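You operate a simulated robot arm through the tools that you are given. There is no shell and no other tool. Be economical: measure what you need, move in short steps, check, and stop when the job is done.

The job below is to be done with a simulated robot arm. You get a single attempt, and the scene is never put back.

Task
Unwind the mini blue bobbin fully and set it on the pack bench.
Fine: black knob to UNWIND, winder slider till EMPTY and left home, knob to WIND again, roller arm away before lifting. Leave the rest.
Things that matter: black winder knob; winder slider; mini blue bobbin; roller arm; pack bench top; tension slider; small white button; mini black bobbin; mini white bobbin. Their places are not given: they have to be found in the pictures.

Only the result counts: the job must be done as asked and must still hold three seconds after the hand-in. Knocking over, shifting, dropping, spilling or breaking anything else fails it.

Robot
A 7-joint arm with a two-finger parallel gripper, fixed in place. Base frame: the origin is at the foot of the arm, x ahead of it, y to its left, z up. Lengths are in cm, angles in degrees, forces in N, time in s.
With the tool pointing down near the work surface it reaches from about 20 to 68 cm from the base axis. Its first joint turns from -66.0 to 66.0 degrees. Payload 2.4 kg.
The tool frame sits at the grasp point between the pads (the TCP): z along the fingers, y along the line on which they close. The tips reach 3 cm beyond it. Largest opening 9.4 cm; finger width 2.8, thickness 1; the body of the gripper, 5 by 9.6 cm, starts 5.5 cm behind the TCP.
Orientation is that of the tool frame in the base frame, as a unit quaternion [w, x, y, z]. With the fingers straight down and closing along the base's y, the tool's x points along the base's -x, its y along +y and its z along -z.

Tools
- The arm moves only by the tool nudge_tool. Its argument "plan" is one flat list of numbers, 7 for each row, row after row: the shift along the tool's x, y, z in units of 500 mm (1.0 is 500 mm), then the turn, a rotation vector about the tool's x, y, z in units of 60 degrees (1.0 is 60 degrees), then the closure, from 0 (fully open) to 1 (shut). In form: [x, y, z, wx, wy, wz, claw, x, y, z, wx, wy, wz, claw, ...]. A call has 1 to 12 rows; each row is the pose to reach, as a shift and turn from the pose commanded when the call began, along the tool's axes at that moment. A call with a number of a shift or a turn outside -1 to 1 is refused whole. Each row takes 0.2 s and may step no farther than 5 cm and 8.6 degrees from the row before; otherwise, or with a gripper value out of range, the whole call is refused. A pose out of reach is approached as far as the arm can. The call stops where the force on the tool passes 50 N (or 10 N more than at its start, if that is more) or the arm is blocked; 0.2 s more then pass. The fingers move at their own pace (about 15.3 cm/s each) and stop on an object; they squeeze with about 38 N. The grip force told is the motor's: it shows also when the fingers shut on nothing. Time passes only in rows, and 0.2 s behind the last, so rows that repeat a pose let the fingers close. It gives the time, the measured TCP pose, the force on the tool (base axes), the opening and the grip force at its end, in the units of the frame above (readings bear some noise).
- Cameras (640 x 400 px; columns grow to the right, rows downward): "scene" is fixed at [2.94, 45.96, 144.52]; the picture's right is [-0.86, -0.51, 0.00], its down [-0.24, 0.41, -0.88] and it looks along [0.45, -0.76, -0.47] (base axes); focal length 355 px, centre (320, 200). "wrist" rides on the gripper at [7.6, 1.4, -10.2] in the tool frame; the picture's right is [-0.18, 0.98, 0.00], its down [-0.75, -0.14, -0.64] and it looks along [-0.63, -0.12, 0.77] (tool axes); focal length 243 px, centre (320, 200).
- snapshot(camera): a new picture of that camera. It takes no simulated time.
- measure_at(camera, pixels): for up to 12 pixels [column, row] of the newest picture of that camera ("zoom" is the newest enlarged one), the place [x, y, z] in the base frame of the surface seen there, good to about 0.3 cm, but the place of the scene camera against the robot may be out by one fixed shift of up to 1.2 cm in any direction. It takes no simulated time.
- zoom(camera, box): a new picture of the part [left, top, right, bottom] of that camera's present view, enlarged. It takes no simulated time.
- finish_job(): hands the job in; it is judged then, once.

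Go step by step. Measure first, check grasps and placings, and put right what went wrong. The budget is 80 turns and 34 pictures, counting those below and the enlarged ones. Unless the task says otherwise, let go and move clear before handing in, and close with one line.

The tools are called after "Request:" as a command line: name --argument value ..., lists and objects as JSON in quotes. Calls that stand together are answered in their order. nudge_tool: Moves the arm, as the interface text tells. Its arguments: {"type":"object","properties":{"plan":{"type":"array","items":{"type":"number"}}},"required":["plan"]} The other tools are called the same way: snapshot (camera) takes a picture; measure_at (camera, pixels) gives the place of the surface under pixels of a picture; zoom (camera, box) takes an enlarged picture of a part of a camera's view; finish_job () hands the job in.

At the start:

```text
t: 0.0
ee_pos: [42.25, -14.08, 106.8]
ee_rot: [0.0, 0.0, 1.0, 0.0]
wrist_force: [0.3, 0.0, -1.1]
finger_gap: 9.38
grasp_force: 0.0
```

scene: 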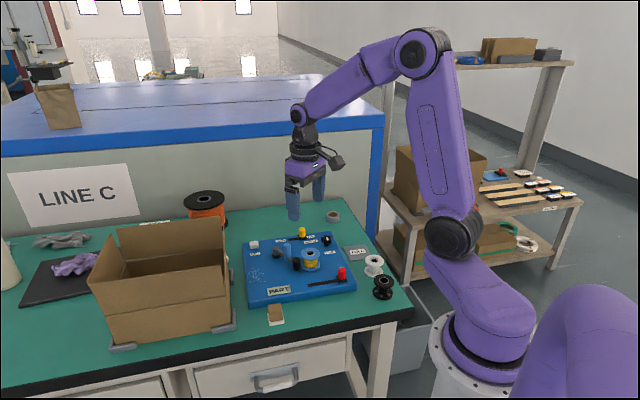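
wrist: 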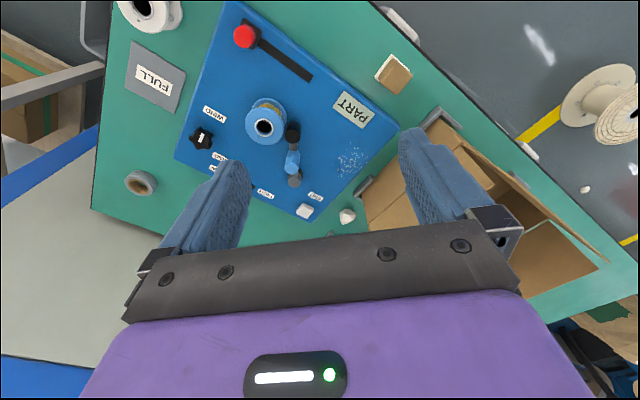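

The pictures show the blue winder board around scene pixel (300,265), with the bobbin on it near (310,258). I'll zoom in on it with both cameras.

Request:
zoom --camera "scene" --box '[230, 200, 410, 330]'

Request:
zoom --camera "wrist" --box '[110, 0, 430, 230]'

```text
3.08 times, centred on (320, 265) of scene
```

zoom: 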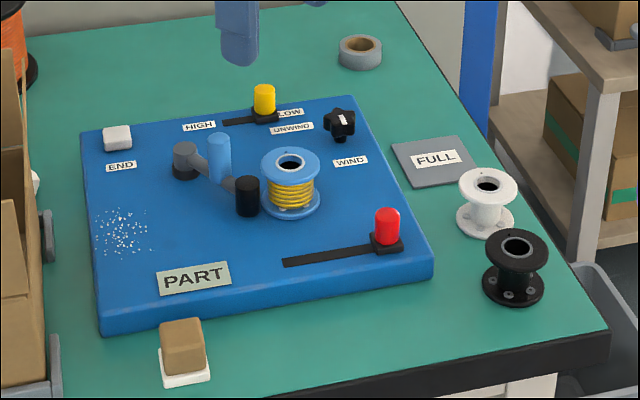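

```text
1.74 times, centred on (270, 115) of wrist
```

zoom: 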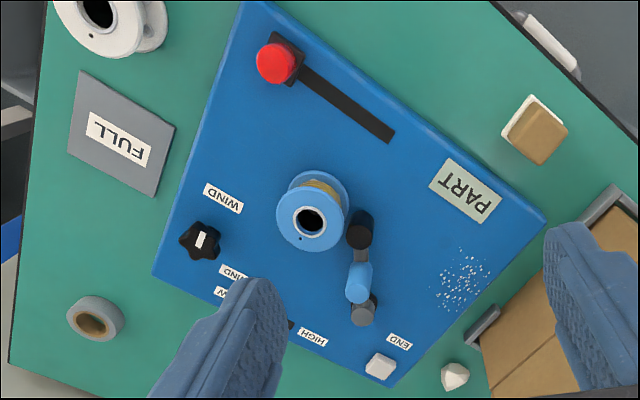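

The red slider has the long track, the yellow one is tension, and PART looks like the status display. I'll measure the features on the board and the candidate benches.

Request:
measure_at --camera "scene" --pixels '[[343, 271], [312, 285], [310, 252], [327, 239], [297, 262], [291, 244], [281, 245], [302, 231], [253, 244], [278, 290], [358, 252], [250, 300]]'

Request:
measure_at --camera "zoom" --pixels '[[276, 62], [390, 136], [308, 180], [332, 236], [201, 240], [358, 280], [362, 225], [363, 310], [380, 365], [465, 190], [230, 202], [120, 140]]'

Request:
measure_at --camera "scene" --pixels '[[200, 100], [330, 110], [360, 115], [100, 130], [60, 110], [300, 90], [500, 190], [475, 200], [560, 205], [410, 200], [333, 215], [340, 180]]'

```text
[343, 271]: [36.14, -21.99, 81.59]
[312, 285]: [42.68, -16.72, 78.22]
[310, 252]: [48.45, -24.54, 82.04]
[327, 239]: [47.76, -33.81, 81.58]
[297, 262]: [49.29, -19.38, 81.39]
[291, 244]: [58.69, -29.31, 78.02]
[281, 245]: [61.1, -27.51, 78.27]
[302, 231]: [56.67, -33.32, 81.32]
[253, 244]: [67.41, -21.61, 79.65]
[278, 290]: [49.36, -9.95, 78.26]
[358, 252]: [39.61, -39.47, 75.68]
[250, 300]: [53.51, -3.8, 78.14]
```

```text
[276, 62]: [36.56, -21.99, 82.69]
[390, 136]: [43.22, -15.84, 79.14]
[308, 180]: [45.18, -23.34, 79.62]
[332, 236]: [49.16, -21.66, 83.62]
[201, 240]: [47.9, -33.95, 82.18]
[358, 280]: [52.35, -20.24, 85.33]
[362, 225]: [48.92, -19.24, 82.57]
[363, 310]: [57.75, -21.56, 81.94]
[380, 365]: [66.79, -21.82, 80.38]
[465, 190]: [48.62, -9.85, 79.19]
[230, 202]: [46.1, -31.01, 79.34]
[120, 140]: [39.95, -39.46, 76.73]
```

```text
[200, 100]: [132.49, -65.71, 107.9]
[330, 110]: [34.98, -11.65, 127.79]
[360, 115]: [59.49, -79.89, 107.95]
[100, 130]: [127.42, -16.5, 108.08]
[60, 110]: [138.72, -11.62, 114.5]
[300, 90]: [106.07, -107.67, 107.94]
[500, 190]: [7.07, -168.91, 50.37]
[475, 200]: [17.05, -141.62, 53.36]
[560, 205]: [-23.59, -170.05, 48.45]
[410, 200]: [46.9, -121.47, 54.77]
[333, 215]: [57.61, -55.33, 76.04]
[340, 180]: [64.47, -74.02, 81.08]
```

The blue-topped bench at z≈108 looks far away, so I don't yet know which surface is the pack bench. I'll zoom on the left half and measure that bench's front edge.

Request:
zoom --camera "scene" --box '[0, 160, 300, 400]'

Request:
measure_at --camera "scene" --pixels '[[380, 118], [380, 105], [350, 128], [200, 137], [100, 145], [10, 152], [345, 85], [305, 78], [345, 160], [260, 170], [60, 280], [20, 360]]'

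Request:
measure_at --camera "wrist" --pixels '[[40, 380], [30, 290], [90, 140], [40, 100], [580, 20], [610, 110], [600, 320], [500, 100]]'

```text
1.67 times, centred on (150, 280) of scene
```

zoom: 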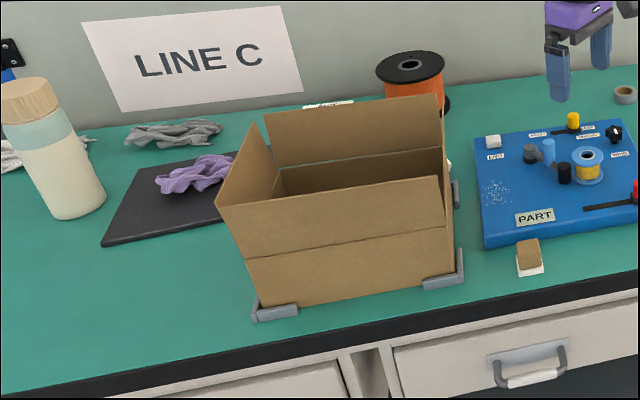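

```text
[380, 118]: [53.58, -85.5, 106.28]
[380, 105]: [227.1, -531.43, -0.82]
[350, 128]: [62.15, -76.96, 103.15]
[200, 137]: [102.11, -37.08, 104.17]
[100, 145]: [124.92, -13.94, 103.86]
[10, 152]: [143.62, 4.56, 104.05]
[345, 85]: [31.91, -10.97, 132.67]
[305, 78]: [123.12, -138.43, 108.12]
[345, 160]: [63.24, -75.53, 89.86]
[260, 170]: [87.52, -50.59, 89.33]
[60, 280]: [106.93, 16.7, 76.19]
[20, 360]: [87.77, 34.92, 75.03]
```

```text
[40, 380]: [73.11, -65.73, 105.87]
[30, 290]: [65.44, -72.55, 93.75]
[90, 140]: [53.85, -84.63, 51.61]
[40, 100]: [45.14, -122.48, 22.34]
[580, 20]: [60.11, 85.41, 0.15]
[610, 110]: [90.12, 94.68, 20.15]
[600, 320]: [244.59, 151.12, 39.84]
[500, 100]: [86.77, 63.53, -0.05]
```

None of the measured surfaces (blue bench at ~98 cm, shelf at z≈50) can be reached, so the pack bench may be on the arm's left, out of view. I'll swing the wrist camera that way, high above everything.

Request:
nudge_tool --plan '[0, 0.08, -0.02, 0, 0, -0.125, 0, 0, 0.16, -0.04, 0, 0, -0.25, 0, 0, 0.24, -0.06, 0, 0, -0.375, 0, 0, 0.32, -0.06, 0, 0, -0.5, 0, 0, 0.4, -0.06, 0, 0, -0.625, 0, 0, 0.48, -0.06, 0, 0, -0.75, 0, 0, 0.56, -0.06, 0, 0, -0.875, 0, 0, 0.6, -0.06, 0, 0, -1.0, 0]'

Request:
snapshot --camera "wrist"

```text
t: 1.8
ee_pos: [42.03, 15.77, 109.73]
ee_rot: [0.0, -0.501, 0.865, 0.001]
wrist_force: [-0.7, 0.7, -0.6]
finger_gap: 9.42
grasp_force: 0.1
```

```text
28 pictures are left
```

wrist: 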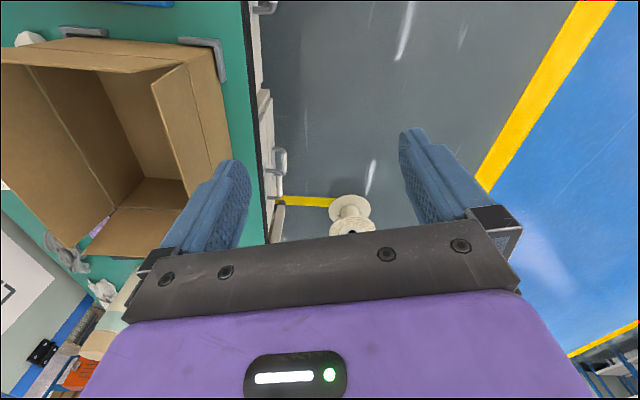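

There is only floor on the left, so the green table is the one bench within reach. I'll zoom on the small white label behind the box near scene (155,222).

Request:
zoom --camera "scene" --box '[120, 195, 200, 245]'

Request:
measure_at --camera "scene" --pixels '[[155, 222], [332, 262], [345, 235], [270, 225], [278, 315], [310, 310], [373, 265], [383, 285]]'

```text
8.00 times, centred on (160, 220) of scene
```

zoom: 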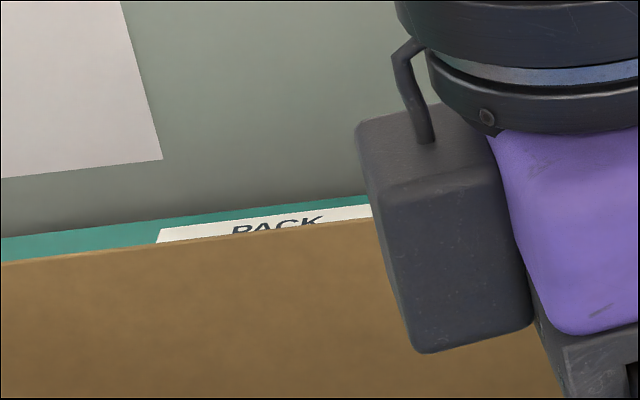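

```text
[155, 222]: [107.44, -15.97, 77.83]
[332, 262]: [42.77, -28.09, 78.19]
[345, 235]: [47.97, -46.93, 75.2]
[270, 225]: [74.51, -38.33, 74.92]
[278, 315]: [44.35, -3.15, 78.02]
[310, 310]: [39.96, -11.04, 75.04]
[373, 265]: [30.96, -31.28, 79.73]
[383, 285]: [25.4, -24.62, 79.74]
```

The label behind the box reads "PACK …", so the green table is the pack bench. I'll return above the winder for close views.

Request:
nudge_tool --plan '[0.0734, -0.024, 0, 0, 0, 0.1, 0, 0.1468, -0.048, 0, 0, 0, 0.2, 0, 0.2202, -0.072, 0, 0, 0, 0.3, 0, 0.2936, -0.096, 0, 0, 0, 0.4, 0, 0.367, -0.12, 0, 0, 0, 0.5, 0, 0.4404, -0.144, 0, 0, 0, 0.6, 0, 0.5138, -0.168, 0.03, 0, 0, 0.7, 0, 0.5872, -0.192, 0.06, 0, 0, 0.8, 0, 0.6606, -0.216, 0.09, 0, 0, 0.9, 0, 0.734, -0.24, 0.12, 0, 0, 1.0, 0]'

Request:
zoom --camera "wrist" --box '[150, 0, 470, 200]'

```text
t: 4.0
ee_pos: [34.18, -21.95, 103.86]
ee_rot: [-0.001, 0.0, 1.0, 0.0]
wrist_force: [0.3, -0.2, 0.4]
finger_gap: 9.41
grasp_force: 0.0
```

```text
2.00 times, centred on (310, 100) of wrist
```

zoom: 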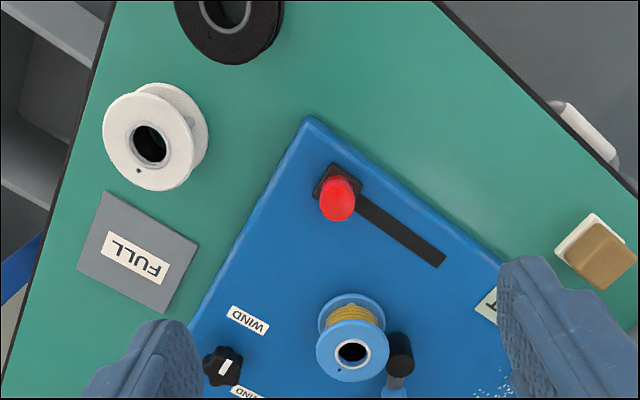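

The red slider shows at zoom (337,195) with its slot running to (440,260), and the knob at (222,366). I'll measure these.

Request:
measure_at --camera "zoom" --pixels '[[337, 185], [320, 195], [440, 260], [365, 205], [308, 120], [500, 262], [222, 366], [192, 330], [376, 358], [330, 358], [400, 345], [248, 320]]'

```text
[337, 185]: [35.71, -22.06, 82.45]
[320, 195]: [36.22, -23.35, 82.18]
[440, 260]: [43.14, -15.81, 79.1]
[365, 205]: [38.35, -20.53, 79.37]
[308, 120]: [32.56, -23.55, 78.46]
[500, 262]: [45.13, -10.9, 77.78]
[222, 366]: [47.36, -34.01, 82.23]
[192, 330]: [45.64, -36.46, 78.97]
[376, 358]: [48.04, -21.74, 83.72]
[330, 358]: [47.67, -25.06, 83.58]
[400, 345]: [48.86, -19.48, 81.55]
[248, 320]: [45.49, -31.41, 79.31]
```

The board is turned about 45°, with the slot along (0.71, 0.71). Next I'll look closely at the knob pointer and labels with the scene camera.

Request:
zoom --camera "scene" --box '[280, 220, 350, 264]'

Request:
measure_at --camera "scene" --pixels '[[312, 241], [329, 252], [303, 237], [338, 231], [320, 230], [309, 236]]'

```text
9.09 times, centred on (315, 242) of scene
```

zoom: 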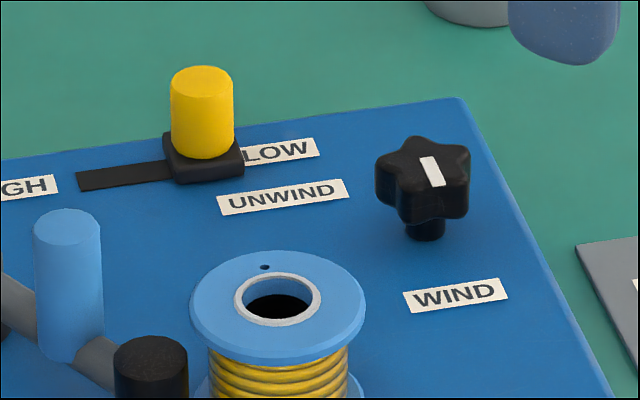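

```text
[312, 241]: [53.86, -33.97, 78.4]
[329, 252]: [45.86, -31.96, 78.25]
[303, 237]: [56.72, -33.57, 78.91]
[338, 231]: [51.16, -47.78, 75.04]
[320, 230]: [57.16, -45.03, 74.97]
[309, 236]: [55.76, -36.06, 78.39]
```

The knob's white mark runs from zoom (427,160) to (437,184). I'll measure it, the labels, and the rest of the board features in this picture.

Request:
measure_at --camera "zoom" --pixels '[[427, 160], [437, 183], [416, 138], [380, 170], [468, 155], [462, 205], [282, 196], [455, 295], [427, 230], [203, 75], [65, 215], [150, 345]]'

```text
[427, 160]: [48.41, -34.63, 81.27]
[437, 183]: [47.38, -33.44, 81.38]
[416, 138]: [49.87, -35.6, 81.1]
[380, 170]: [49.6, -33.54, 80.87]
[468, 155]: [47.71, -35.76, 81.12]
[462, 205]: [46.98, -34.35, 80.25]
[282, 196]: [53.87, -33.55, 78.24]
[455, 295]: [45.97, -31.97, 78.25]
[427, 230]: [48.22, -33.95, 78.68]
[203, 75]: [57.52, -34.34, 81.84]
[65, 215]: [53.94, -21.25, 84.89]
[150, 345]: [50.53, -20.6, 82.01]
```

The mark points at WIND and the knob centre is near (47.8,-34). I'll move above it, turned so one finger meets a lobe and the other spans two, and check from the wrist.

Request:
nudge_tool --plan '[-0.0544, -0.0484, 0.0316, 0, 0, -0.0633, 0.15, -0.1088, -0.0968, 0.0632, 0, 0, -0.1267, 0.3, -0.1632, -0.1452, 0.0948, 0, 0, -0.19, 0.3, -0.2176, -0.1936, 0.1264, 0, 0, -0.2533, 0.3, -0.272, -0.242, 0.158, 0, 0, -0.317, 0.3]'

Request:
zoom --camera "wrist" --box '[220, 20, 420, 180]'

```text
t: 5.2
ee_pos: [47.76, -34.17, 95.84]
ee_rot: [0.0, -0.166, 0.986, 0.0]
wrist_force: [-0.4, -0.2, -0.6]
finger_gap: 6.6
grasp_force: 0.0
```

```text
2.50 times, centred on (320, 100) of wrist
```

zoom: 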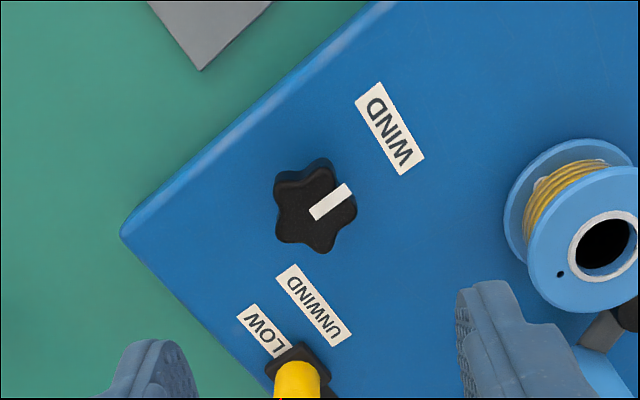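

The star is centred near zoom (315,205), with its mark going from (314,213) to (347,189). I'll measure centre, lobes and labels.

Request:
measure_at --camera "zoom" --pixels '[[315, 208], [314, 213], [346, 190], [281, 186], [325, 172], [354, 210], [322, 247], [280, 233], [390, 130], [313, 303], [125, 232], [260, 330]]'

```text
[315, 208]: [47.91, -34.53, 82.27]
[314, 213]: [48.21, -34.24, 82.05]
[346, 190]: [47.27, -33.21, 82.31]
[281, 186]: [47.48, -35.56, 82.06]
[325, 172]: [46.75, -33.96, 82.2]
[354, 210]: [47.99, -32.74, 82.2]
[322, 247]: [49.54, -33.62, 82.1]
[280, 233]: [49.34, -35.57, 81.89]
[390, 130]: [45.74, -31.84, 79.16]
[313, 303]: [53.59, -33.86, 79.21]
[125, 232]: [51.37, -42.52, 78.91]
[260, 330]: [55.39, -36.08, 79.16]
```

The knob centre comes out at (48.2,-34.3), with lobes at 27°+72k. I'll descend with the closing axis on the 99° lobe and grip.

Request:
nudge_tool --plan '[-0.0075, -0.0053, 0.07, 0, 0, 0.08, 0.3, -0.0075, -0.0053, 0.14, 0, 0, 0.167, 0.3, -0.0075, -0.0053, 0.2, 0, 0, 0.167, 0.3, -0.0075, -0.0053, 0.24, 0, 0, 0.167, 0.3, -0.0075, -0.0053, 0.252, 0, 0, 0.167, 0.3, -0.0075, -0.0053, 0.252, 0, 0, 0.167, 0.8, -0.0075, -0.0053, 0.252, 0, 0, 0.167, 0.8]'

```text
t: 6.8
ee_pos: [48.69, -34.16, 83.04]
ee_rot: [0.001, -0.079, 0.997, 0.0]
wrist_force: [3.4, -6.3, -8.1]
finger_gap: 3.27
grasp_force: 45.1
```

The fingers hold the knob (gap 3.27, 45 N). I'll turn it 60° clockwise from above.

Request:
nudge_tool --plan '[0, 0, 0, 0, 0, 0.125, 0.8, 0, 0, 0, 0, 0, 0.25, 0.8, 0, 0, 0, 0, 0, 0.375, 0.8, 0, 0, 0, 0, 0, 0.5, 0.8, 0, 0, 0, 0, 0, 0.625, 0.8, 0, 0, 0, 0, 0, 0.75, 0.8, 0, 0, 0, 0, 0, 0.875, 0.8, 0, 0, 0, 0, 0, 1.0, 0.8]'

Request:
zoom --camera "scene" --box '[280, 215, 360, 265]'

```text
t: 8.6
ee_pos: [48.45, -34.44, 83.22]
ee_rot: [0.004, 0.433, 0.901, -0.001]
wrist_force: [14.4, -23.9, -18.3]
finger_gap: 3.25
grasp_force: 45.0
```

```text
8.00 times, centred on (320, 240) of scene
```

zoom: 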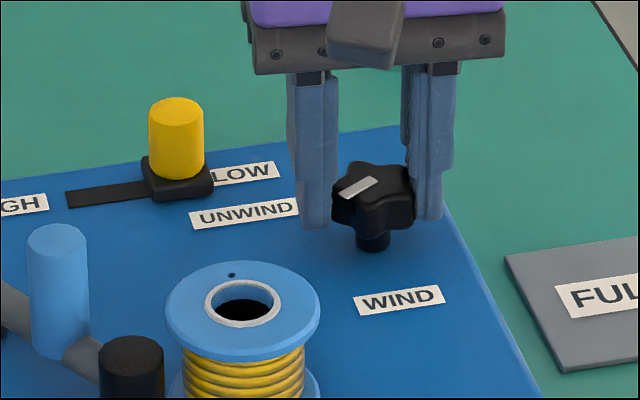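

The knob has turned about 60° (mark now at zoom (358,187)), but sideways force is building. I'll shift slightly to ease it and keep turning.

Request:
nudge_tool --plan '[-0.0077, 0.0016, -0.003, 0, 0, 0, 0.8, -0.0077, 0.0016, -0.003, 0, 0, 0.125, 0.8, -0.0077, 0.0016, -0.003, 0, 0, 0.25, 0.8, -0.0077, 0.0016, -0.003, 0, 0, 0.375, 0.8, -0.0077, 0.0016, -0.003, 0, 0, 0.5, 0.8, -0.0077, 0.0016, -0.003, 0, 0, 0.625, 0.8, -0.0077, 0.0016, -0.003, 0, 0, 0.75, 0.8, -0.0077, 0.0016, -0.003, 0, 0, 0.875, 0.8, -0.0077, 0.0016, -0.003, 0, 0, 1.0, 0.8]'

Request:
zoom --camera "scene" --box '[280, 215, 360, 265]'

```text
t: 10.6
ee_pos: [48.52, -34.51, 83.33]
ee_rot: [-0.003, 0.826, 0.564, -0.001]
wrist_force: [-21.8, -9.0, -24.2]
finger_gap: 3.24
grasp_force: 45.1
```

```text
8.00 times, centred on (320, 240) of scene
```

zoom: 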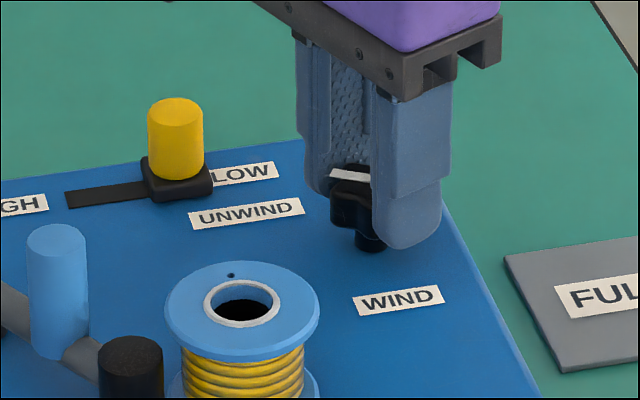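

After 120° the mark points near UNWIND with no stop felt. I'll try 8° more and see whether it follows.

Request:
nudge_tool --plan '[0, 0, 0, 0, 0, 0.07, 0.8, 0, 0, 0, 0, 0, 0.13, 0.8, 0, 0, 0, 0, 0, 0.13, 0.8]'

Request:
measure_at --camera "scene" --pixels '[[322, 237], [326.0, 237.3]]'

```text
t: 11.4
ee_pos: [48.43, -34.63, 83.35]
ee_rot: [-0.003, 0.86, 0.51, -0.002]
wrist_force: [-26.5, -4.4, -11.6]
finger_gap: 3.3
grasp_force: 45.6
```

```text
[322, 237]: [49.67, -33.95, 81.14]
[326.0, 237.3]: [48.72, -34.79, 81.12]
```

No clear stop. I'll release, rise and look at the mark.

Request:
nudge_tool --plan '[0, 0, 0, 0, 0, 0.13, 0.3, 0, 0, 0, 0, 0, 0.13, 0.3, 0, 0, -0.09, 0, 0, 0.13, 0.3, 0, 0, -0.18, 0, 0, 0.13, 0.3, 0, 0, -0.25, 0, 0, 0.13, 0.3]'

Request:
zoom --camera "wrist" --box '[220, 20, 420, 180]'

```text
t: 12.6
ee_pos: [49.08, -34.54, 95.81]
ee_rot: [0.0, 0.893, 0.449, 0.0]
wrist_force: [0.0, -0.2, -0.8]
finger_gap: 6.56
grasp_force: 0.0
```

```text
2.50 times, centred on (320, 100) of wrist
```

zoom: 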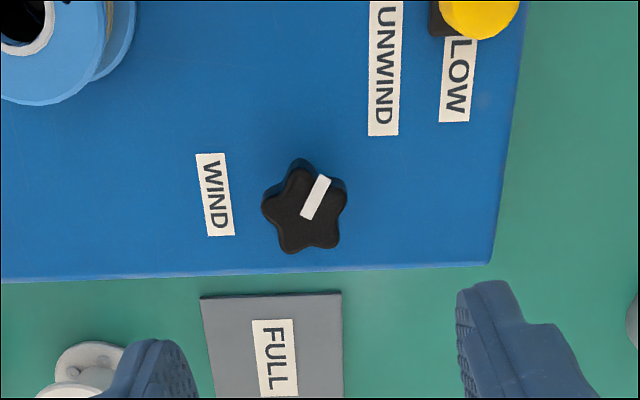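

The mark now points up-right toward UNWIND at zoom (385,70). I'll measure its angle.

Request:
measure_at --camera "zoom" --pixels '[[308, 216], [323, 180], [299, 165], [268, 208], [286, 250], [335, 245], [343, 195], [385, 70], [215, 195]]'

```text
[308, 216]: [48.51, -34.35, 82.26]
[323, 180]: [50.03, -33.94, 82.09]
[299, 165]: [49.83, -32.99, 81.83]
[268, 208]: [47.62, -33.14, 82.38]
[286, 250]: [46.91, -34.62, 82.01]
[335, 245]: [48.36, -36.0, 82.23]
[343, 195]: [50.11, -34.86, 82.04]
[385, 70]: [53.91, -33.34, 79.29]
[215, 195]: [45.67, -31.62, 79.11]
```

The mark is now at about 15°, exactly 120° from WIND, and the tool lagged its command there, so it is against its UNWIND stop. Next I'll go over the red slider, turning back toward yaw -45°.

Request:
nudge_tool --plan '[0.006, -0.043, 0, 0, 0, -0.125, 0.3, 0.012, -0.086, 0, 0, 0, -0.25, 0.3, 0.018, -0.13, 0, 0, 0, -0.375, 0.3, 0.024, -0.173, 0, 0, 0, -0.5, 0.3, 0.03, -0.216, 0, 0, 0, -0.625, 0.3, 0.035, -0.26, 0, 0, 0, -0.75, 0.3, 0.041, -0.303, 0, 0, 0, -0.875, 0.3, 0.047, -0.346, 0, 0, 0, -1.0, 0.3]'

Request:
nudge_tool --plan '[0, 0, 0, 0, 0, -0.12, 0.3, 0, 0, 0, 0, 0, -0.24, 0.3, 0, 0, 0, 0, 0, -0.36, 0.3]'

Request:
zoom --camera "wrist" --box '[220, 20, 420, 180]'

```text
t: 14.4
ee_pos: [36.04, -22.31, 95.98]
ee_rot: [0.0, 0.547, 0.837, -0.001]
wrist_force: [0.5, -0.3, 0.3]
finger_gap: 6.56
grasp_force: 0.1
```

```text
t: 15.2
ee_pos: [36.21, -22.45, 95.89]
ee_rot: [0.0, 0.381, 0.925, 0.0]
wrist_force: [-0.1, 0.0, -0.1]
finger_gap: 6.58
grasp_force: 0.0
```

```text
2.50 times, centred on (320, 100) of wrist
```

zoom: 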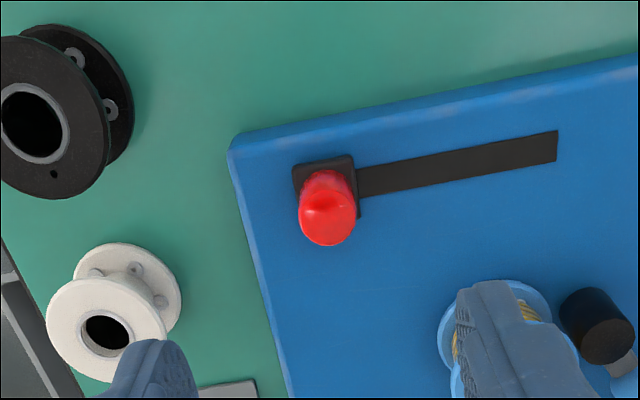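

The red knob shows at zoom (327,210) with the slot running to (557,147). I'll measure both.

Request:
measure_at --camera "zoom" --pixels '[[327, 225], [302, 215], [353, 215], [327, 190], [310, 165], [296, 180], [360, 180], [556, 147], [450, 168], [232, 150]]'

```text
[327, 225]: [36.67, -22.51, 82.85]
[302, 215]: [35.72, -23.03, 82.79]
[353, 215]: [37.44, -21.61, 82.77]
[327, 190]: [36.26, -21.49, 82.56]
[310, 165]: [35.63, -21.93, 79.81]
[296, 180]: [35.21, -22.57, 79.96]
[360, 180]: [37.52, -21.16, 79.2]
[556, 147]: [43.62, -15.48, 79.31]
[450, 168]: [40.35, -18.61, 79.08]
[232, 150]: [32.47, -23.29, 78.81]
```

The red knob centre is (36.6,-22.3), radius about 1.1, with the carriage top at z≈80. I'll descend and grip it.

Request:
nudge_tool --plan '[-0.0034, 0.0076, 0.08, 0, 0, 0, 0.3, -0.0034, 0.0076, 0.16, 0, 0, 0, 0.3, -0.0034, 0.0076, 0.22, 0, 0, 0, 0.3, -0.0034, 0.0076, 0.25, 0, 0, 0, 0.3, -0.0034, 0.0076, 0.25, 0, 0, 0, 0.9, -0.0034, 0.0076, 0.25, 0, 0, 0, 0.9]'

```text
t: 16.6
ee_pos: [36.68, -22.08, 83.26]
ee_rot: [0.0, 0.382, 0.924, 0.0]
wrist_force: [-0.1, 1.4, -6.9]
finger_gap: 2.24
grasp_force: 44.8
```

The grip is good (gap 2.24). I'll slide 8 cm along the slot.

Request:
nudge_tool --plan '[0, 0.02, 0, 0, 0, 0, 0.9, 0, 0.04, 0, 0, 0, 0, 0.9, 0, 0.06, 0, 0, 0, 0, 0.9, 0, 0.08, 0, 0, 0, 0, 0.9, 0, 0.1, 0, 0, 0, 0, 0.9, 0, 0.12, 0, 0, 0, 0, 0.9, 0, 0.14, 0, 0, 0, 0, 0.9, 0, 0.16, 0, 0, 0, 0, 0.9]'

Request:
zoom --camera "scene" --box '[230, 210, 390, 310]'

```text
t: 18.4
ee_pos: [42.44, -16.35, 83.41]
ee_rot: [0.0, 0.383, 0.924, 0.0]
wrist_force: [-5.0, 5.8, 16.1]
finger_gap: 2.25
grasp_force: 45.0
```

```text
4.00 times, centred on (310, 260) of scene
```

zoom: 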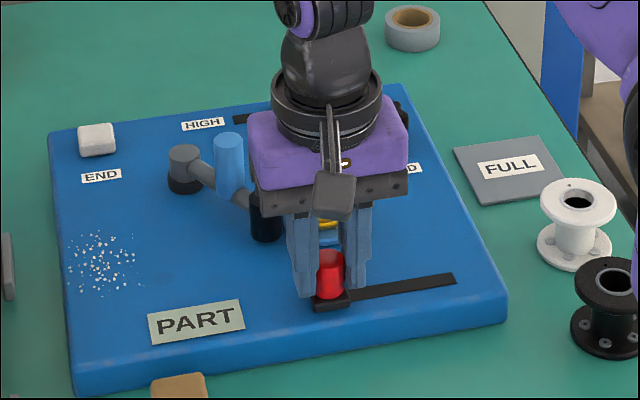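

The carriage is at about the far end of the slot, and the display still reads PART. I'll push a little to feel the stop, then return home.

Request:
nudge_tool --plan '[0, 0.006, 0, 0, 0, 0, 0.9, 0, 0.012, 0, 0, 0, 0, 0.9, 0, 0.012, 0, 0, 0, 0, 0.9]'

```text
t: 19.2
ee_pos: [42.82, -15.85, 83.39]
ee_rot: [0.001, 0.382, 0.924, 0.0]
wrist_force: [-1.1, 0.3, -9.9]
finger_gap: 2.25
grasp_force: 45.5
```

No stop yet, so I'll push another 0.8 cm.

Request:
nudge_tool --plan '[0, 0.008, 0, 0, 0, 0, 0.9, 0, 0.016, 0, 0, 0, 0, 0.9, 0, 0.016, 0, 0, 0, 0, 0.9]'

Request:
zoom --camera "scene" --box '[230, 210, 390, 310]'

```text
t: 19.9
ee_pos: [42.82, -15.85, 83.29]
ee_rot: [-0.003, 0.389, 0.921, 0.0]
wrist_force: [-8.5, -4.2, 8.4]
finger_gap: 2.25
grasp_force: 44.9
stopped in row 3: the force on the tool passed its limit (the readings are from after the stop); the commanded pose is now the measured one
```

```text
4.00 times, centred on (310, 260) of scene
```

zoom: 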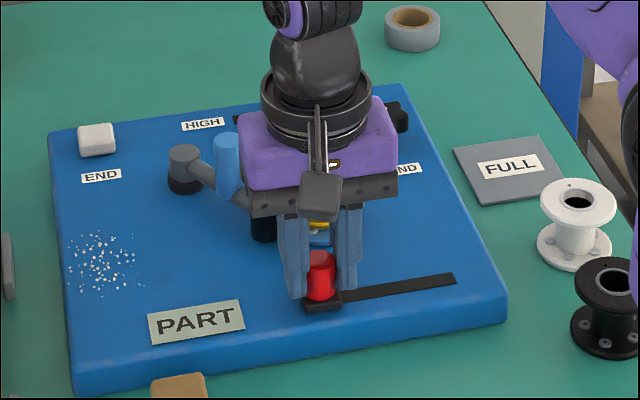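

The far stop is at (42.8,-15.9). I'll return the slider to home.

Request:
nudge_tool --plan '[0, -0.02, 0, 0, 0, 0, 0.9, 0, -0.04, 0, 0, 0, 0, 0.9, 0, -0.06, 0, 0, 0, 0, 0.9, 0, -0.08, 0, 0, 0, 0, 0.9, 0, -0.1, 0, 0, 0, 0, 0.9, 0, -0.12, 0, 0, 0, 0, 0.9, 0, -0.14, 0, 0, 0, 0, 0.9, 0, -0.16, 0, 0, 0, 0, 0.9, 0, -0.174, 0, 0, 0, 0, 0.9, 0, -0.182, 0, 0, 0, 0, 0.9, 0, -0.182, 0, 0, 0, 0, 0.9]'

Request:
zoom --camera "scene" --box '[230, 210, 390, 310]'

```text
t: 22.3
ee_pos: [36.43, -22.24, 83.56]
ee_rot: [-0.002, 0.389, 0.921, -0.001]
wrist_force: [11.2, -3.3, -4.2]
finger_gap: 2.27
grasp_force: 45.4
```

```text
4.00 times, centred on (310, 260) of scene
```

zoom: 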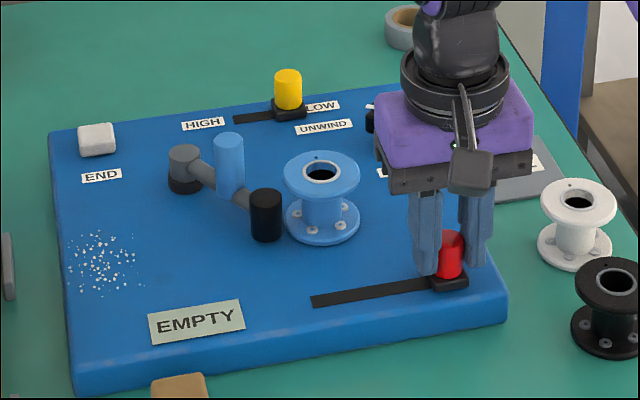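

The display reads EMPTY and the slider is back at home (36.4,-22.2). I'll release, rise, and go back above the knob while turning toward yaw -111°.

Request:
nudge_tool --plan '[0, 0, 0, 0, 0, 0, 0.3, 0, 0, 0, 0, 0, 0, 0.3, 0, 0, -0.08, 0, 0, 0, 0.3, 0, 0, -0.16, 0, 0, 0.07, 0.3, 0, 0, -0.24, 0, 0, 0.2, 0.3, -0.057, 0.0005, -0.25, 0, 0, 0.33, 0.3, -0.114, 0.001, -0.25, 0, 0, 0.46, 0.3, -0.171, 0.0015, -0.25, 0, 0, 0.6, 0.3, -0.228, 0.002, -0.25, 0, 0, 0.73, 0.3, -0.285, 0.0025, -0.25, 0, 0, 0.87, 0.3, -0.342, 0.003, -0.25, 0, 0, 1.0, 0.3]'

Request:
snapshot --camera "scene"

```text
t: 24.7
ee_pos: [48.41, -34.31, 95.84]
ee_rot: [-0.003, 0.798, 0.603, -0.001]
wrist_force: [-1.1, 0.1, 0.4]
finger_gap: 6.56
grasp_force: 0.0
```

```text
16 pictures are left
```

scene: 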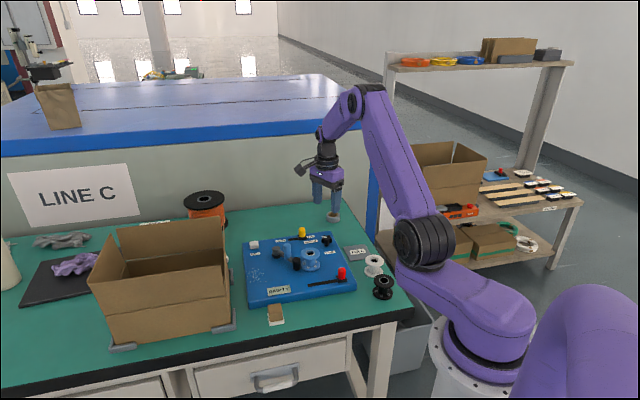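

The slider is released and the tool is above the knob at yaw -106°. I'll turn 5° more, descend and grip.

Request:
nudge_tool --plan '[0, 0.002, 0.08, 0, 0, 0.085, 0.3, 0, 0.002, 0.16, 0, 0, 0.085, 0.3, 0, 0.002, 0.22, 0, 0, 0.085, 0.3, 0, 0.002, 0.253, 0, 0, 0.085, 0.3, 0, 0.002, 0.253, 0, 0, 0.085, 0.8, 0, 0.002, 0.253, 0, 0, 0.085, 0.8]'

```text
t: 26.1
ee_pos: [48.46, -34.44, 83.4]
ee_rot: [0.0, 0.823, 0.568, -0.001]
wrist_force: [12.3, -5.8, -11.5]
finger_gap: 3.25
grasp_force: 44.7
```

Gripped with the same gap as before (3.25). I'll turn back 60° counterclockwise.

Request:
nudge_tool --plan '[0, 0, 0, 0, 0, -0.125, 0.8, 0, 0, 0, 0, 0, -0.25, 0.8, 0, 0, 0, 0, 0, -0.375, 0.8, 0, 0, 0, 0, 0, -0.5, 0.8, 0, 0, 0, 0, 0, -0.625, 0.8, 0, 0, 0, 0, 0, -0.75, 0.8, 0, 0, 0, 0, 0, -0.875, 0.8, 0, 0, 0, 0, 0, -1.0, 0.8]'

Request:
nudge_tool --plan '[0, 0, 0, 0, 0, -0.125, 0.8, 0, 0, 0, 0, 0, -0.25, 0.8, 0, 0, 0, 0, 0, -0.375, 0.8, 0, 0, 0, 0, 0, -0.5, 0.8, 0, 0, 0, 0, 0, -0.625, 0.8, 0, 0, 0, 0, 0, -0.75, 0.8, 0, 0, 0, 0, 0, -0.875, 0.8, 0, 0, 0, 0, 0, -1.0, 0.8]'

```text
t: 27.9
ee_pos: [48.4, -34.29, 83.19]
ee_rot: [-0.004, 0.429, 0.903, 0.0]
wrist_force: [-7.0, 4.3, 21.7]
finger_gap: 3.25
grasp_force: 45.1
```

```text
t: 29.7
ee_pos: [48.31, -34.18, 83.33]
ee_rot: [-0.004, -0.081, 0.997, 0.004]
wrist_force: [-16.1, 13.8, 23.4]
finger_gap: 3.26
grasp_force: 45.3
```

The yaw is back to +9°. I'll nudge 6° more to seat it at the stop, then release, rise and look.

Request:
nudge_tool --plan '[0, 0, 0, 0, 0, -0.05, 0.8, 0, 0, 0, 0, 0, -0.1, 0.8, 0, 0, 0, 0, 0, -0.1, 0.8, 0, 0, 0, 0, 0, -0.1, 0.3, 0, 0, 0, 0, 0, -0.1, 0.3, 0, 0, -0.08, 0, 0, -0.1, 0.3, 0, 0, -0.16, 0, 0, -0.1, 0.3, 0, 0, -0.25, 0, 0, -0.1, 0.3]'

Request:
snapshot --camera "wrist"

```text
t: 31.5
ee_pos: [48.28, -34.44, 95.75]
ee_rot: [-0.003, -0.131, 0.991, 0.002]
wrist_force: [0.1, -0.3, -0.5]
finger_gap: 6.59
grasp_force: 0.0
```

```text
15 pictures are left
```

wrist: 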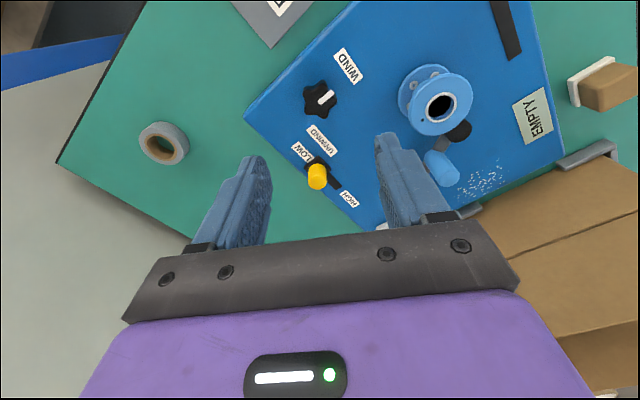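

The mark points at WIND again (wrist 321,101 to 333,92). I'll verify its angle and measure the roller arm and bobbin.

Request:
measure_at --camera "wrist" --pixels '[[320, 101], [333, 91], [442, 168], [455, 175], [459, 130], [441, 145], [440, 105], [421, 92], [412, 125], [468, 112], [425, 72], [436, 122]]'

Request:
zoom --camera "scene" --box '[260, 222, 340, 282]'

```text
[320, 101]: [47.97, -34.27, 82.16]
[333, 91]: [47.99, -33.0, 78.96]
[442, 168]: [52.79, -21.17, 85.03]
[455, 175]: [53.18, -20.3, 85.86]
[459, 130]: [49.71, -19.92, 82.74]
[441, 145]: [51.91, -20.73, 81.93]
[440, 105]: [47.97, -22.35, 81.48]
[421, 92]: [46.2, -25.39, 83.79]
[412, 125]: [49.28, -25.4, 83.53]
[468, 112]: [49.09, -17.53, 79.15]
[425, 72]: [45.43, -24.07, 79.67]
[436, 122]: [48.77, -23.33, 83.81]
```

```text
6.67 times, centred on (300, 252) of scene
```

zoom: 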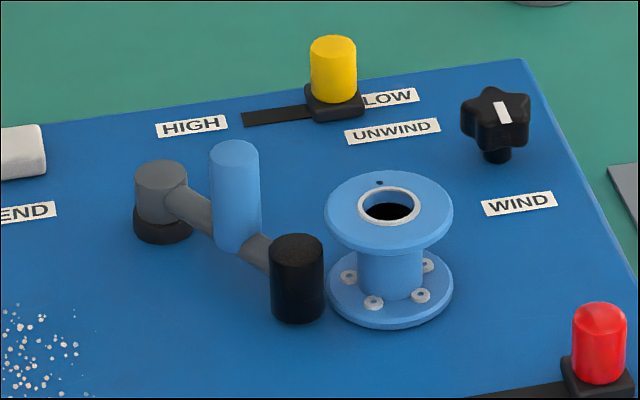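

The knob is back at WIND, the same pose as at the start. Next I'll go above the roller arm's blue handle at about (52.8,-20.9) and take a close look.

Request:
nudge_tool --plan '[-0.039, 0.059, -0.045, 0, 0, 0.125, 0.5, -0.078, 0.118, -0.045, 0, 0, 0.25, 0.5, -0.118, 0.178, -0.045, 0, 0, 0.375, 0.5, -0.157, 0.237, -0.045, 0, 0, 0.5, 0.5]'

Request:
zoom --camera "wrist" --box '[220, 40, 420, 200]'

```text
t: 32.5
ee_pos: [52.95, -20.68, 97.61]
ee_rot: [-0.004, 0.131, 0.991, 0.001]
wrist_force: [0.3, -0.7, 0.2]
finger_gap: 4.7
grasp_force: 0.0
```

```text
2.50 times, centred on (320, 120) of wrist
```

zoom: 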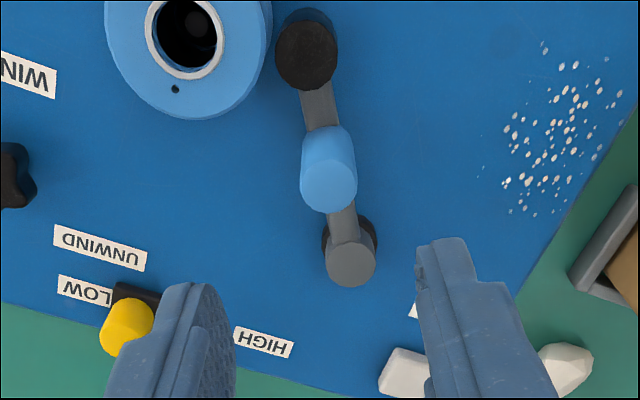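

Request:
measure_at --camera "zoom" --pixels '[[328, 185], [303, 185], [353, 182], [328, 207], [350, 263], [350, 283], [306, 55], [306, 82], [188, 78], [175, 89], [268, 55], [190, 118]]'

```text
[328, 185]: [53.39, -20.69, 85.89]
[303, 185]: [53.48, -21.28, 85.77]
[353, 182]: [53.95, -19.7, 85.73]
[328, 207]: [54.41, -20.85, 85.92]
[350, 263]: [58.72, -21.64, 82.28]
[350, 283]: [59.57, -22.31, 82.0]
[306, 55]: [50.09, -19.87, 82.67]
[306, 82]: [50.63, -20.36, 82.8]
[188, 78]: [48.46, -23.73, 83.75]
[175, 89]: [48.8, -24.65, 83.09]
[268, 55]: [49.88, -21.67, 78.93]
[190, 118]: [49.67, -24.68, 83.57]
```

The handle is at (53.5,-20.6), the pivot at (58.8,-21.9) and the roller at (49.8,-19.9). I'll descend with the tips above the bobbin's height and grip the handle.

Request:
nudge_tool --plan '[-0.01, 0.0044, 0.08, 0, 0, 0, 0.5, -0.01, 0.0044, 0.15, 0, 0, 0, 0.5, -0.01, 0.0044, 0.206, 0, 0, 0, 0.5, -0.01, 0.0044, 0.206, 0, 0, 0, 0.95, -0.01, 0.0044, 0.206, 0, 0, 0, 0.95]'

```text
t: 33.7
ee_pos: [53.86, -20.83, 87.35]
ee_rot: [-0.004, 0.128, 0.992, 0.001]
wrist_force: [-1.8, 6.5, 3.0]
finger_gap: 2.13
grasp_force: 45.2
```

The handle is held (gap 2.13). I'll swing the arm 45° about its pivot, away from the bobbin.

Request:
nudge_tool --plan '[-0.0009, 0.0143, 0, 0, 0, 0.125, 0.95, -0.0037, 0.0283, 0, 0, 0, 0.25, 0.95, -0.0083, 0.0418, 0, 0, 0, 0.375, 0.95, -0.0146, 0.0546, 0, 0, 0, 0.5, 0.95, -0.0226, 0.0665, 0, 0, 0, 0.625, 0.95, -0.032, 0.0772, 0, 0, 0, 0.75, 0.95]'

Request:
zoom --camera "scene" --box '[230, 210, 390, 310]'

```text
t: 35.1
ee_pos: [56.12, -17.62, 87.6]
ee_rot: [-0.006, 0.501, 0.865, -0.001]
wrist_force: [-8.9, -3.1, -13.8]
finger_gap: 2.14
grasp_force: 45.3
```

```text
4.00 times, centred on (310, 260) of scene
```

zoom: 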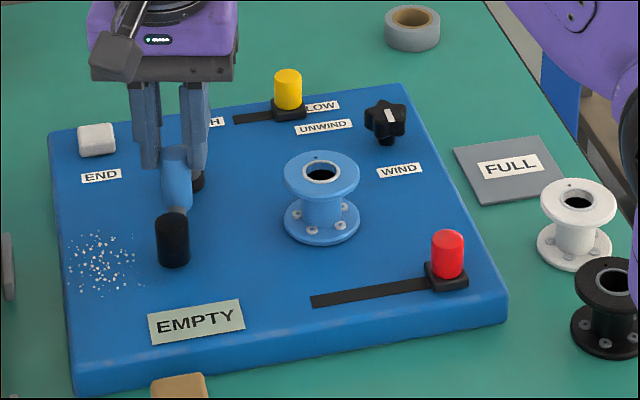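

The arm swung 45°. I'll add 15° for margin, then release and rise.

Request:
nudge_tool --plan '[-0.0009, 0.0143, 0, 0, 0, 0.125, 0.95, -0.0037, 0.0283, 0, 0, 0, 0.25, 0.95, -0.0037, 0.0283, 0, 0, 0, 0.25, 0.95, -0.0037, 0.0283, 0, 0, 0, 0.25, 0.5, -0.0037, 0.0283, 0, 0, 0, 0.25, 0.5, -0.0037, 0.0283, -0.07, 0, 0, 0.25, 0.5, -0.0037, 0.0283, -0.15, 0, 0, 0.25, 0.5]'

```text
t: 36.7
ee_pos: [57.24, -16.97, 95.17]
ee_rot: [-0.003, 0.607, 0.795, -0.001]
wrist_force: [0.4, -1.0, 0.2]
finger_gap: 4.68
grasp_force: 0.0
```

The handle is released and the tool is clear. I'll move above the bobbin for its exact centre, and measure free table spots and edges in the scene view.

Request:
measure_at --camera "scene" --pixels '[[345, 300], [345, 308], [345, 316], [320, 302], [320, 312], [320, 322], [300, 315], [300, 326], [345, 228], [355, 235], [365, 300], [365, 312]]'

Request:
nudge_tool --plan '[0.0, 0.04, 0, 0, 0, -0.1, 0.2, 0.0, 0.04, 0, 0, 0, -0.2, 0.0]'

```text
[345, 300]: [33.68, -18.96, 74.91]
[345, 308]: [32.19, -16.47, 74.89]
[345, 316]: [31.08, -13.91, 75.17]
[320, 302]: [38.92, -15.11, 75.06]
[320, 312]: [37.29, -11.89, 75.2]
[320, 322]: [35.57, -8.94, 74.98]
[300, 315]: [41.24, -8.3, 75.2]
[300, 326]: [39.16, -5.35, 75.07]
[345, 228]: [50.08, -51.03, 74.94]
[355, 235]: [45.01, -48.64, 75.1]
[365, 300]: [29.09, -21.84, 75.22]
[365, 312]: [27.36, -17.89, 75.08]
```

```text
t: 37.3
ee_pos: [59.23, -16.55, 94.98]
ee_rot: [-0.003, 0.521, 0.854, -0.002]
wrist_force: [-0.1, 1.3, -0.4]
finger_gap: 9.4
grasp_force: 0.2
```

The front strip of green table between the board and the table edge is about 8 cm wide, so (37.7,-12.5) is a good free spot. Next I'll go above the bobbin.

Request:
nudge_tool --plan '[-0.0044, -0.065, 0, 0, 0, -0.075, 0, -0.0088, -0.13, 0, 0, 0, -0.15, 0, -0.0132, -0.196, -0.01, 0, 0, -0.225, 0, -0.0176, -0.261, -0.02, 0, 0, -0.297, 0]'

Request:
zoom --camera "wrist" --box '[200, 20, 440, 200]'

```text
t: 38.3
ee_pos: [48.26, -23.15, 96.14]
ee_rot: [-0.003, 0.381, 0.924, -0.001]
wrist_force: [-0.5, -0.8, -0.4]
finger_gap: 9.39
grasp_force: 0.1
```

```text
2.22 times, centred on (320, 110) of wrist
```

zoom: 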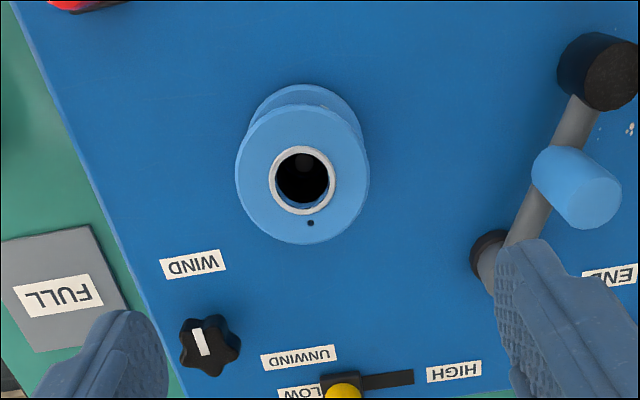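

The bobbin is clear of the roller. I'll measure its rim.

Request:
measure_at --camera "zoom" --pixels '[[239, 175], [366, 175], [303, 241], [303, 108], [303, 212], [303, 149], [303, 165], [272, 95], [345, 95]]'

```text
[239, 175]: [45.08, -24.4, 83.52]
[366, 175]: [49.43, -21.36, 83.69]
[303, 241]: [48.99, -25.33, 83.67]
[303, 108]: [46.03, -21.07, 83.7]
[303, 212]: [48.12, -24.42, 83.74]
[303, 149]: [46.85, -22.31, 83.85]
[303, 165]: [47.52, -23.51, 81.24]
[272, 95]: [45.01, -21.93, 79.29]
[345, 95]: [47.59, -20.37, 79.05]
```

The bobbin centre is (47.4,-23.2), diameter about 5.2. I'll descend and grip it.

Request:
nudge_tool --plan '[0.0115, -0.0128, 0.08, 0, 0, 0, 0, 0.0115, -0.0128, 0.16, 0, 0, 0, 0, 0.0115, -0.0128, 0.22, 0, 0, 0, 0, 0.0115, -0.0128, 0.255, 0, 0, 0, 0, 0.0115, -0.0128, 0.267, 0, 0, 0, 0, 0.0115, -0.0128, 0.267, 0, 0, 0, 0.7, 0.0115, -0.0128, 0.267, 0, 0, 0, 0.7, 0.0115, -0.0128, 0.267, 0, 0, 0, 0.7]'

```text
t: 40.1
ee_pos: [47.38, -23.05, 82.75]
ee_rot: [-0.003, 0.383, 0.924, -0.001]
wrist_force: [1.6, -0.4, 0.6]
finger_gap: 5.51
grasp_force: 37.5
```

The bobbin is held (gap 5.51, about 38 N). I'll lift straight up 9 cm.

Request:
nudge_tool --plan '[0, 0, -0.02, 0, 0, 0, 0.7, 0, 0, -0.04, 0, 0, 0, 0.7, 0, 0, -0.06, 0, 0, 0, 0.7, 0, 0, -0.1, 0, 0, 0, 0.7, 0, 0, -0.14, 0, 0, 0, 0.7, 0, 0, -0.18, 0, 0, 0, 0.7]'

Request:
snapshot --camera "scene"

```text
t: 41.5
ee_pos: [47.29, -23.21, 91.93]
ee_rot: [-0.004, 0.382, 0.924, 0.0]
wrist_force: [-0.1, -0.2, 0.0]
finger_gap: 5.53
grasp_force: 38.2
```

```text
10 pictures are left
```

scene: 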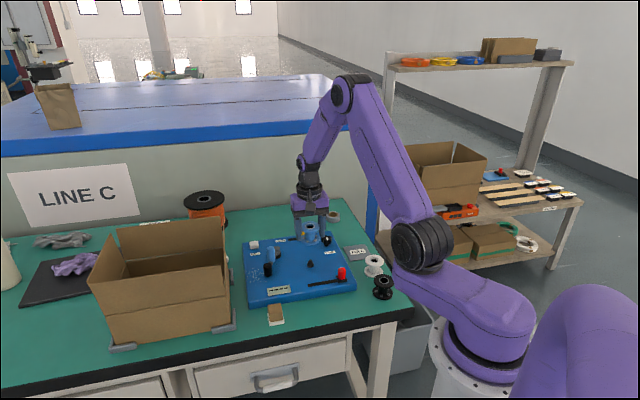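

The bobbin is up in the gripper at (310,232) and the spindle is bare. I'll carry it over the front strip.

Request:
nudge_tool --plan '[0.057, 0.003, 0, 0, 0, 0, 0.7, 0.115, 0.006, 0, 0, 0, 0, 0.7, 0.172, 0.01, 0, 0, 0, 0, 0.7, 0.23, 0.013, 0, 0, 0, 0, 0.7, 0.287, 0.016, 0, 0, 0, 0, 0.7]'

Request:
zoom --camera "scene" --box '[240, 220, 400, 340]'

Request:
zoom --camera "wrist" --box '[160, 0, 480, 220]'

```text
t: 42.7
ee_pos: [37.62, -12.62, 91.83]
ee_rot: [-0.003, 0.382, 0.924, -0.001]
wrist_force: [-0.7, 0.1, -0.4]
finger_gap: 5.52
grasp_force: 37.8
```

```text
3.33 times, centred on (320, 280) of scene
```

zoom: 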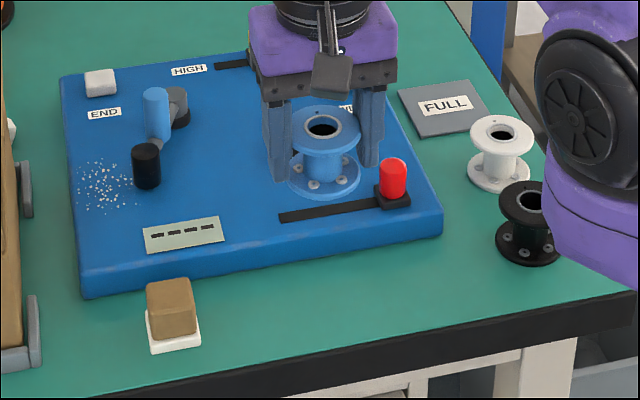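

```text
1.82 times, centred on (320, 110) of wrist
```

zoom: 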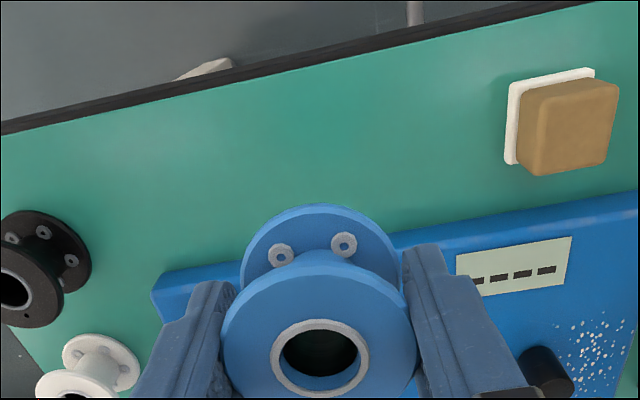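

The bobbin hangs upright over the strip. I'll measure the table edge and the board edge from the wrist to confirm the spot.

Request:
measure_at --camera "zoom" --pixels '[[280, 85], [300, 150], [420, 235], [200, 265], [320, 205], [320, 270], [320, 190], [290, 70], [560, 150]]'

```text
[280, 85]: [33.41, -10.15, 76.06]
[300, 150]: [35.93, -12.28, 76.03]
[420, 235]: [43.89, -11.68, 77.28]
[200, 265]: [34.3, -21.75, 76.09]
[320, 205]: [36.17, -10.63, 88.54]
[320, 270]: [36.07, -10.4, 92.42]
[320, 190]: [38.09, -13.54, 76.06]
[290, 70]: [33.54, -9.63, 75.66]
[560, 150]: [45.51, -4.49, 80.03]
```

The spot is clear: table edge at x−y≈43.4, board edge at 55.6, tool at 50.2. I'll lower gently to the table.

Request:
nudge_tool --plan '[0, 0, 0.07, 0, 0, 0, 0.7, 0, 0, 0.14, 0, 0, 0, 0.7, 0, 0, 0.2, 0, 0, 0, 0.7, 0, 0, 0.225, 0, 0, 0, 0.7, 0, 0, 0.235, 0, 0, 0, 0.7, 0, 0, 0.241, 0, 0, 0, 0.7, 0, 0, 0.241, 0, 0, 0, 0.7]'

Request:
zoom --camera "scene" --box '[280, 240, 380, 340]'

```text
t: 44.3
ee_pos: [37.7, -12.46, 80.01]
ee_rot: [-0.004, 0.382, 0.924, 0.001]
wrist_force: [0.4, 0.4, -1.2]
finger_gap: 5.5
grasp_force: 38.1
```

```text
4.00 times, centred on (330, 290) of scene
```

zoom: 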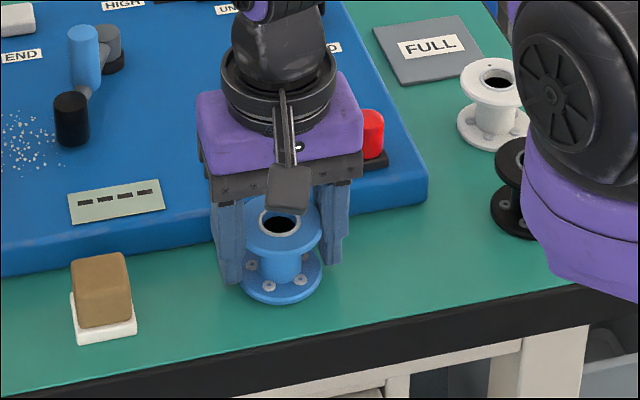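

There is no contact force yet at z=80.0, so I'll go down in 1 mm steps.

Request:
nudge_tool --plan '[0, 0, 0.002, 0, 0, 0, 0.7, 0, 0, 0.004, 0, 0, 0, 0.7, 0, 0, 0.006, 0, 0, 0, 0.7, 0, 0, 0.006, 0, 0, 0, 0.7]'

```text
t: 45.3
ee_pos: [37.7, -12.55, 79.53]
ee_rot: [-0.001, 0.382, 0.924, 0.0]
wrist_force: [3.5, 5.7, 29.0]
finger_gap: 5.48
grasp_force: 37.6
```

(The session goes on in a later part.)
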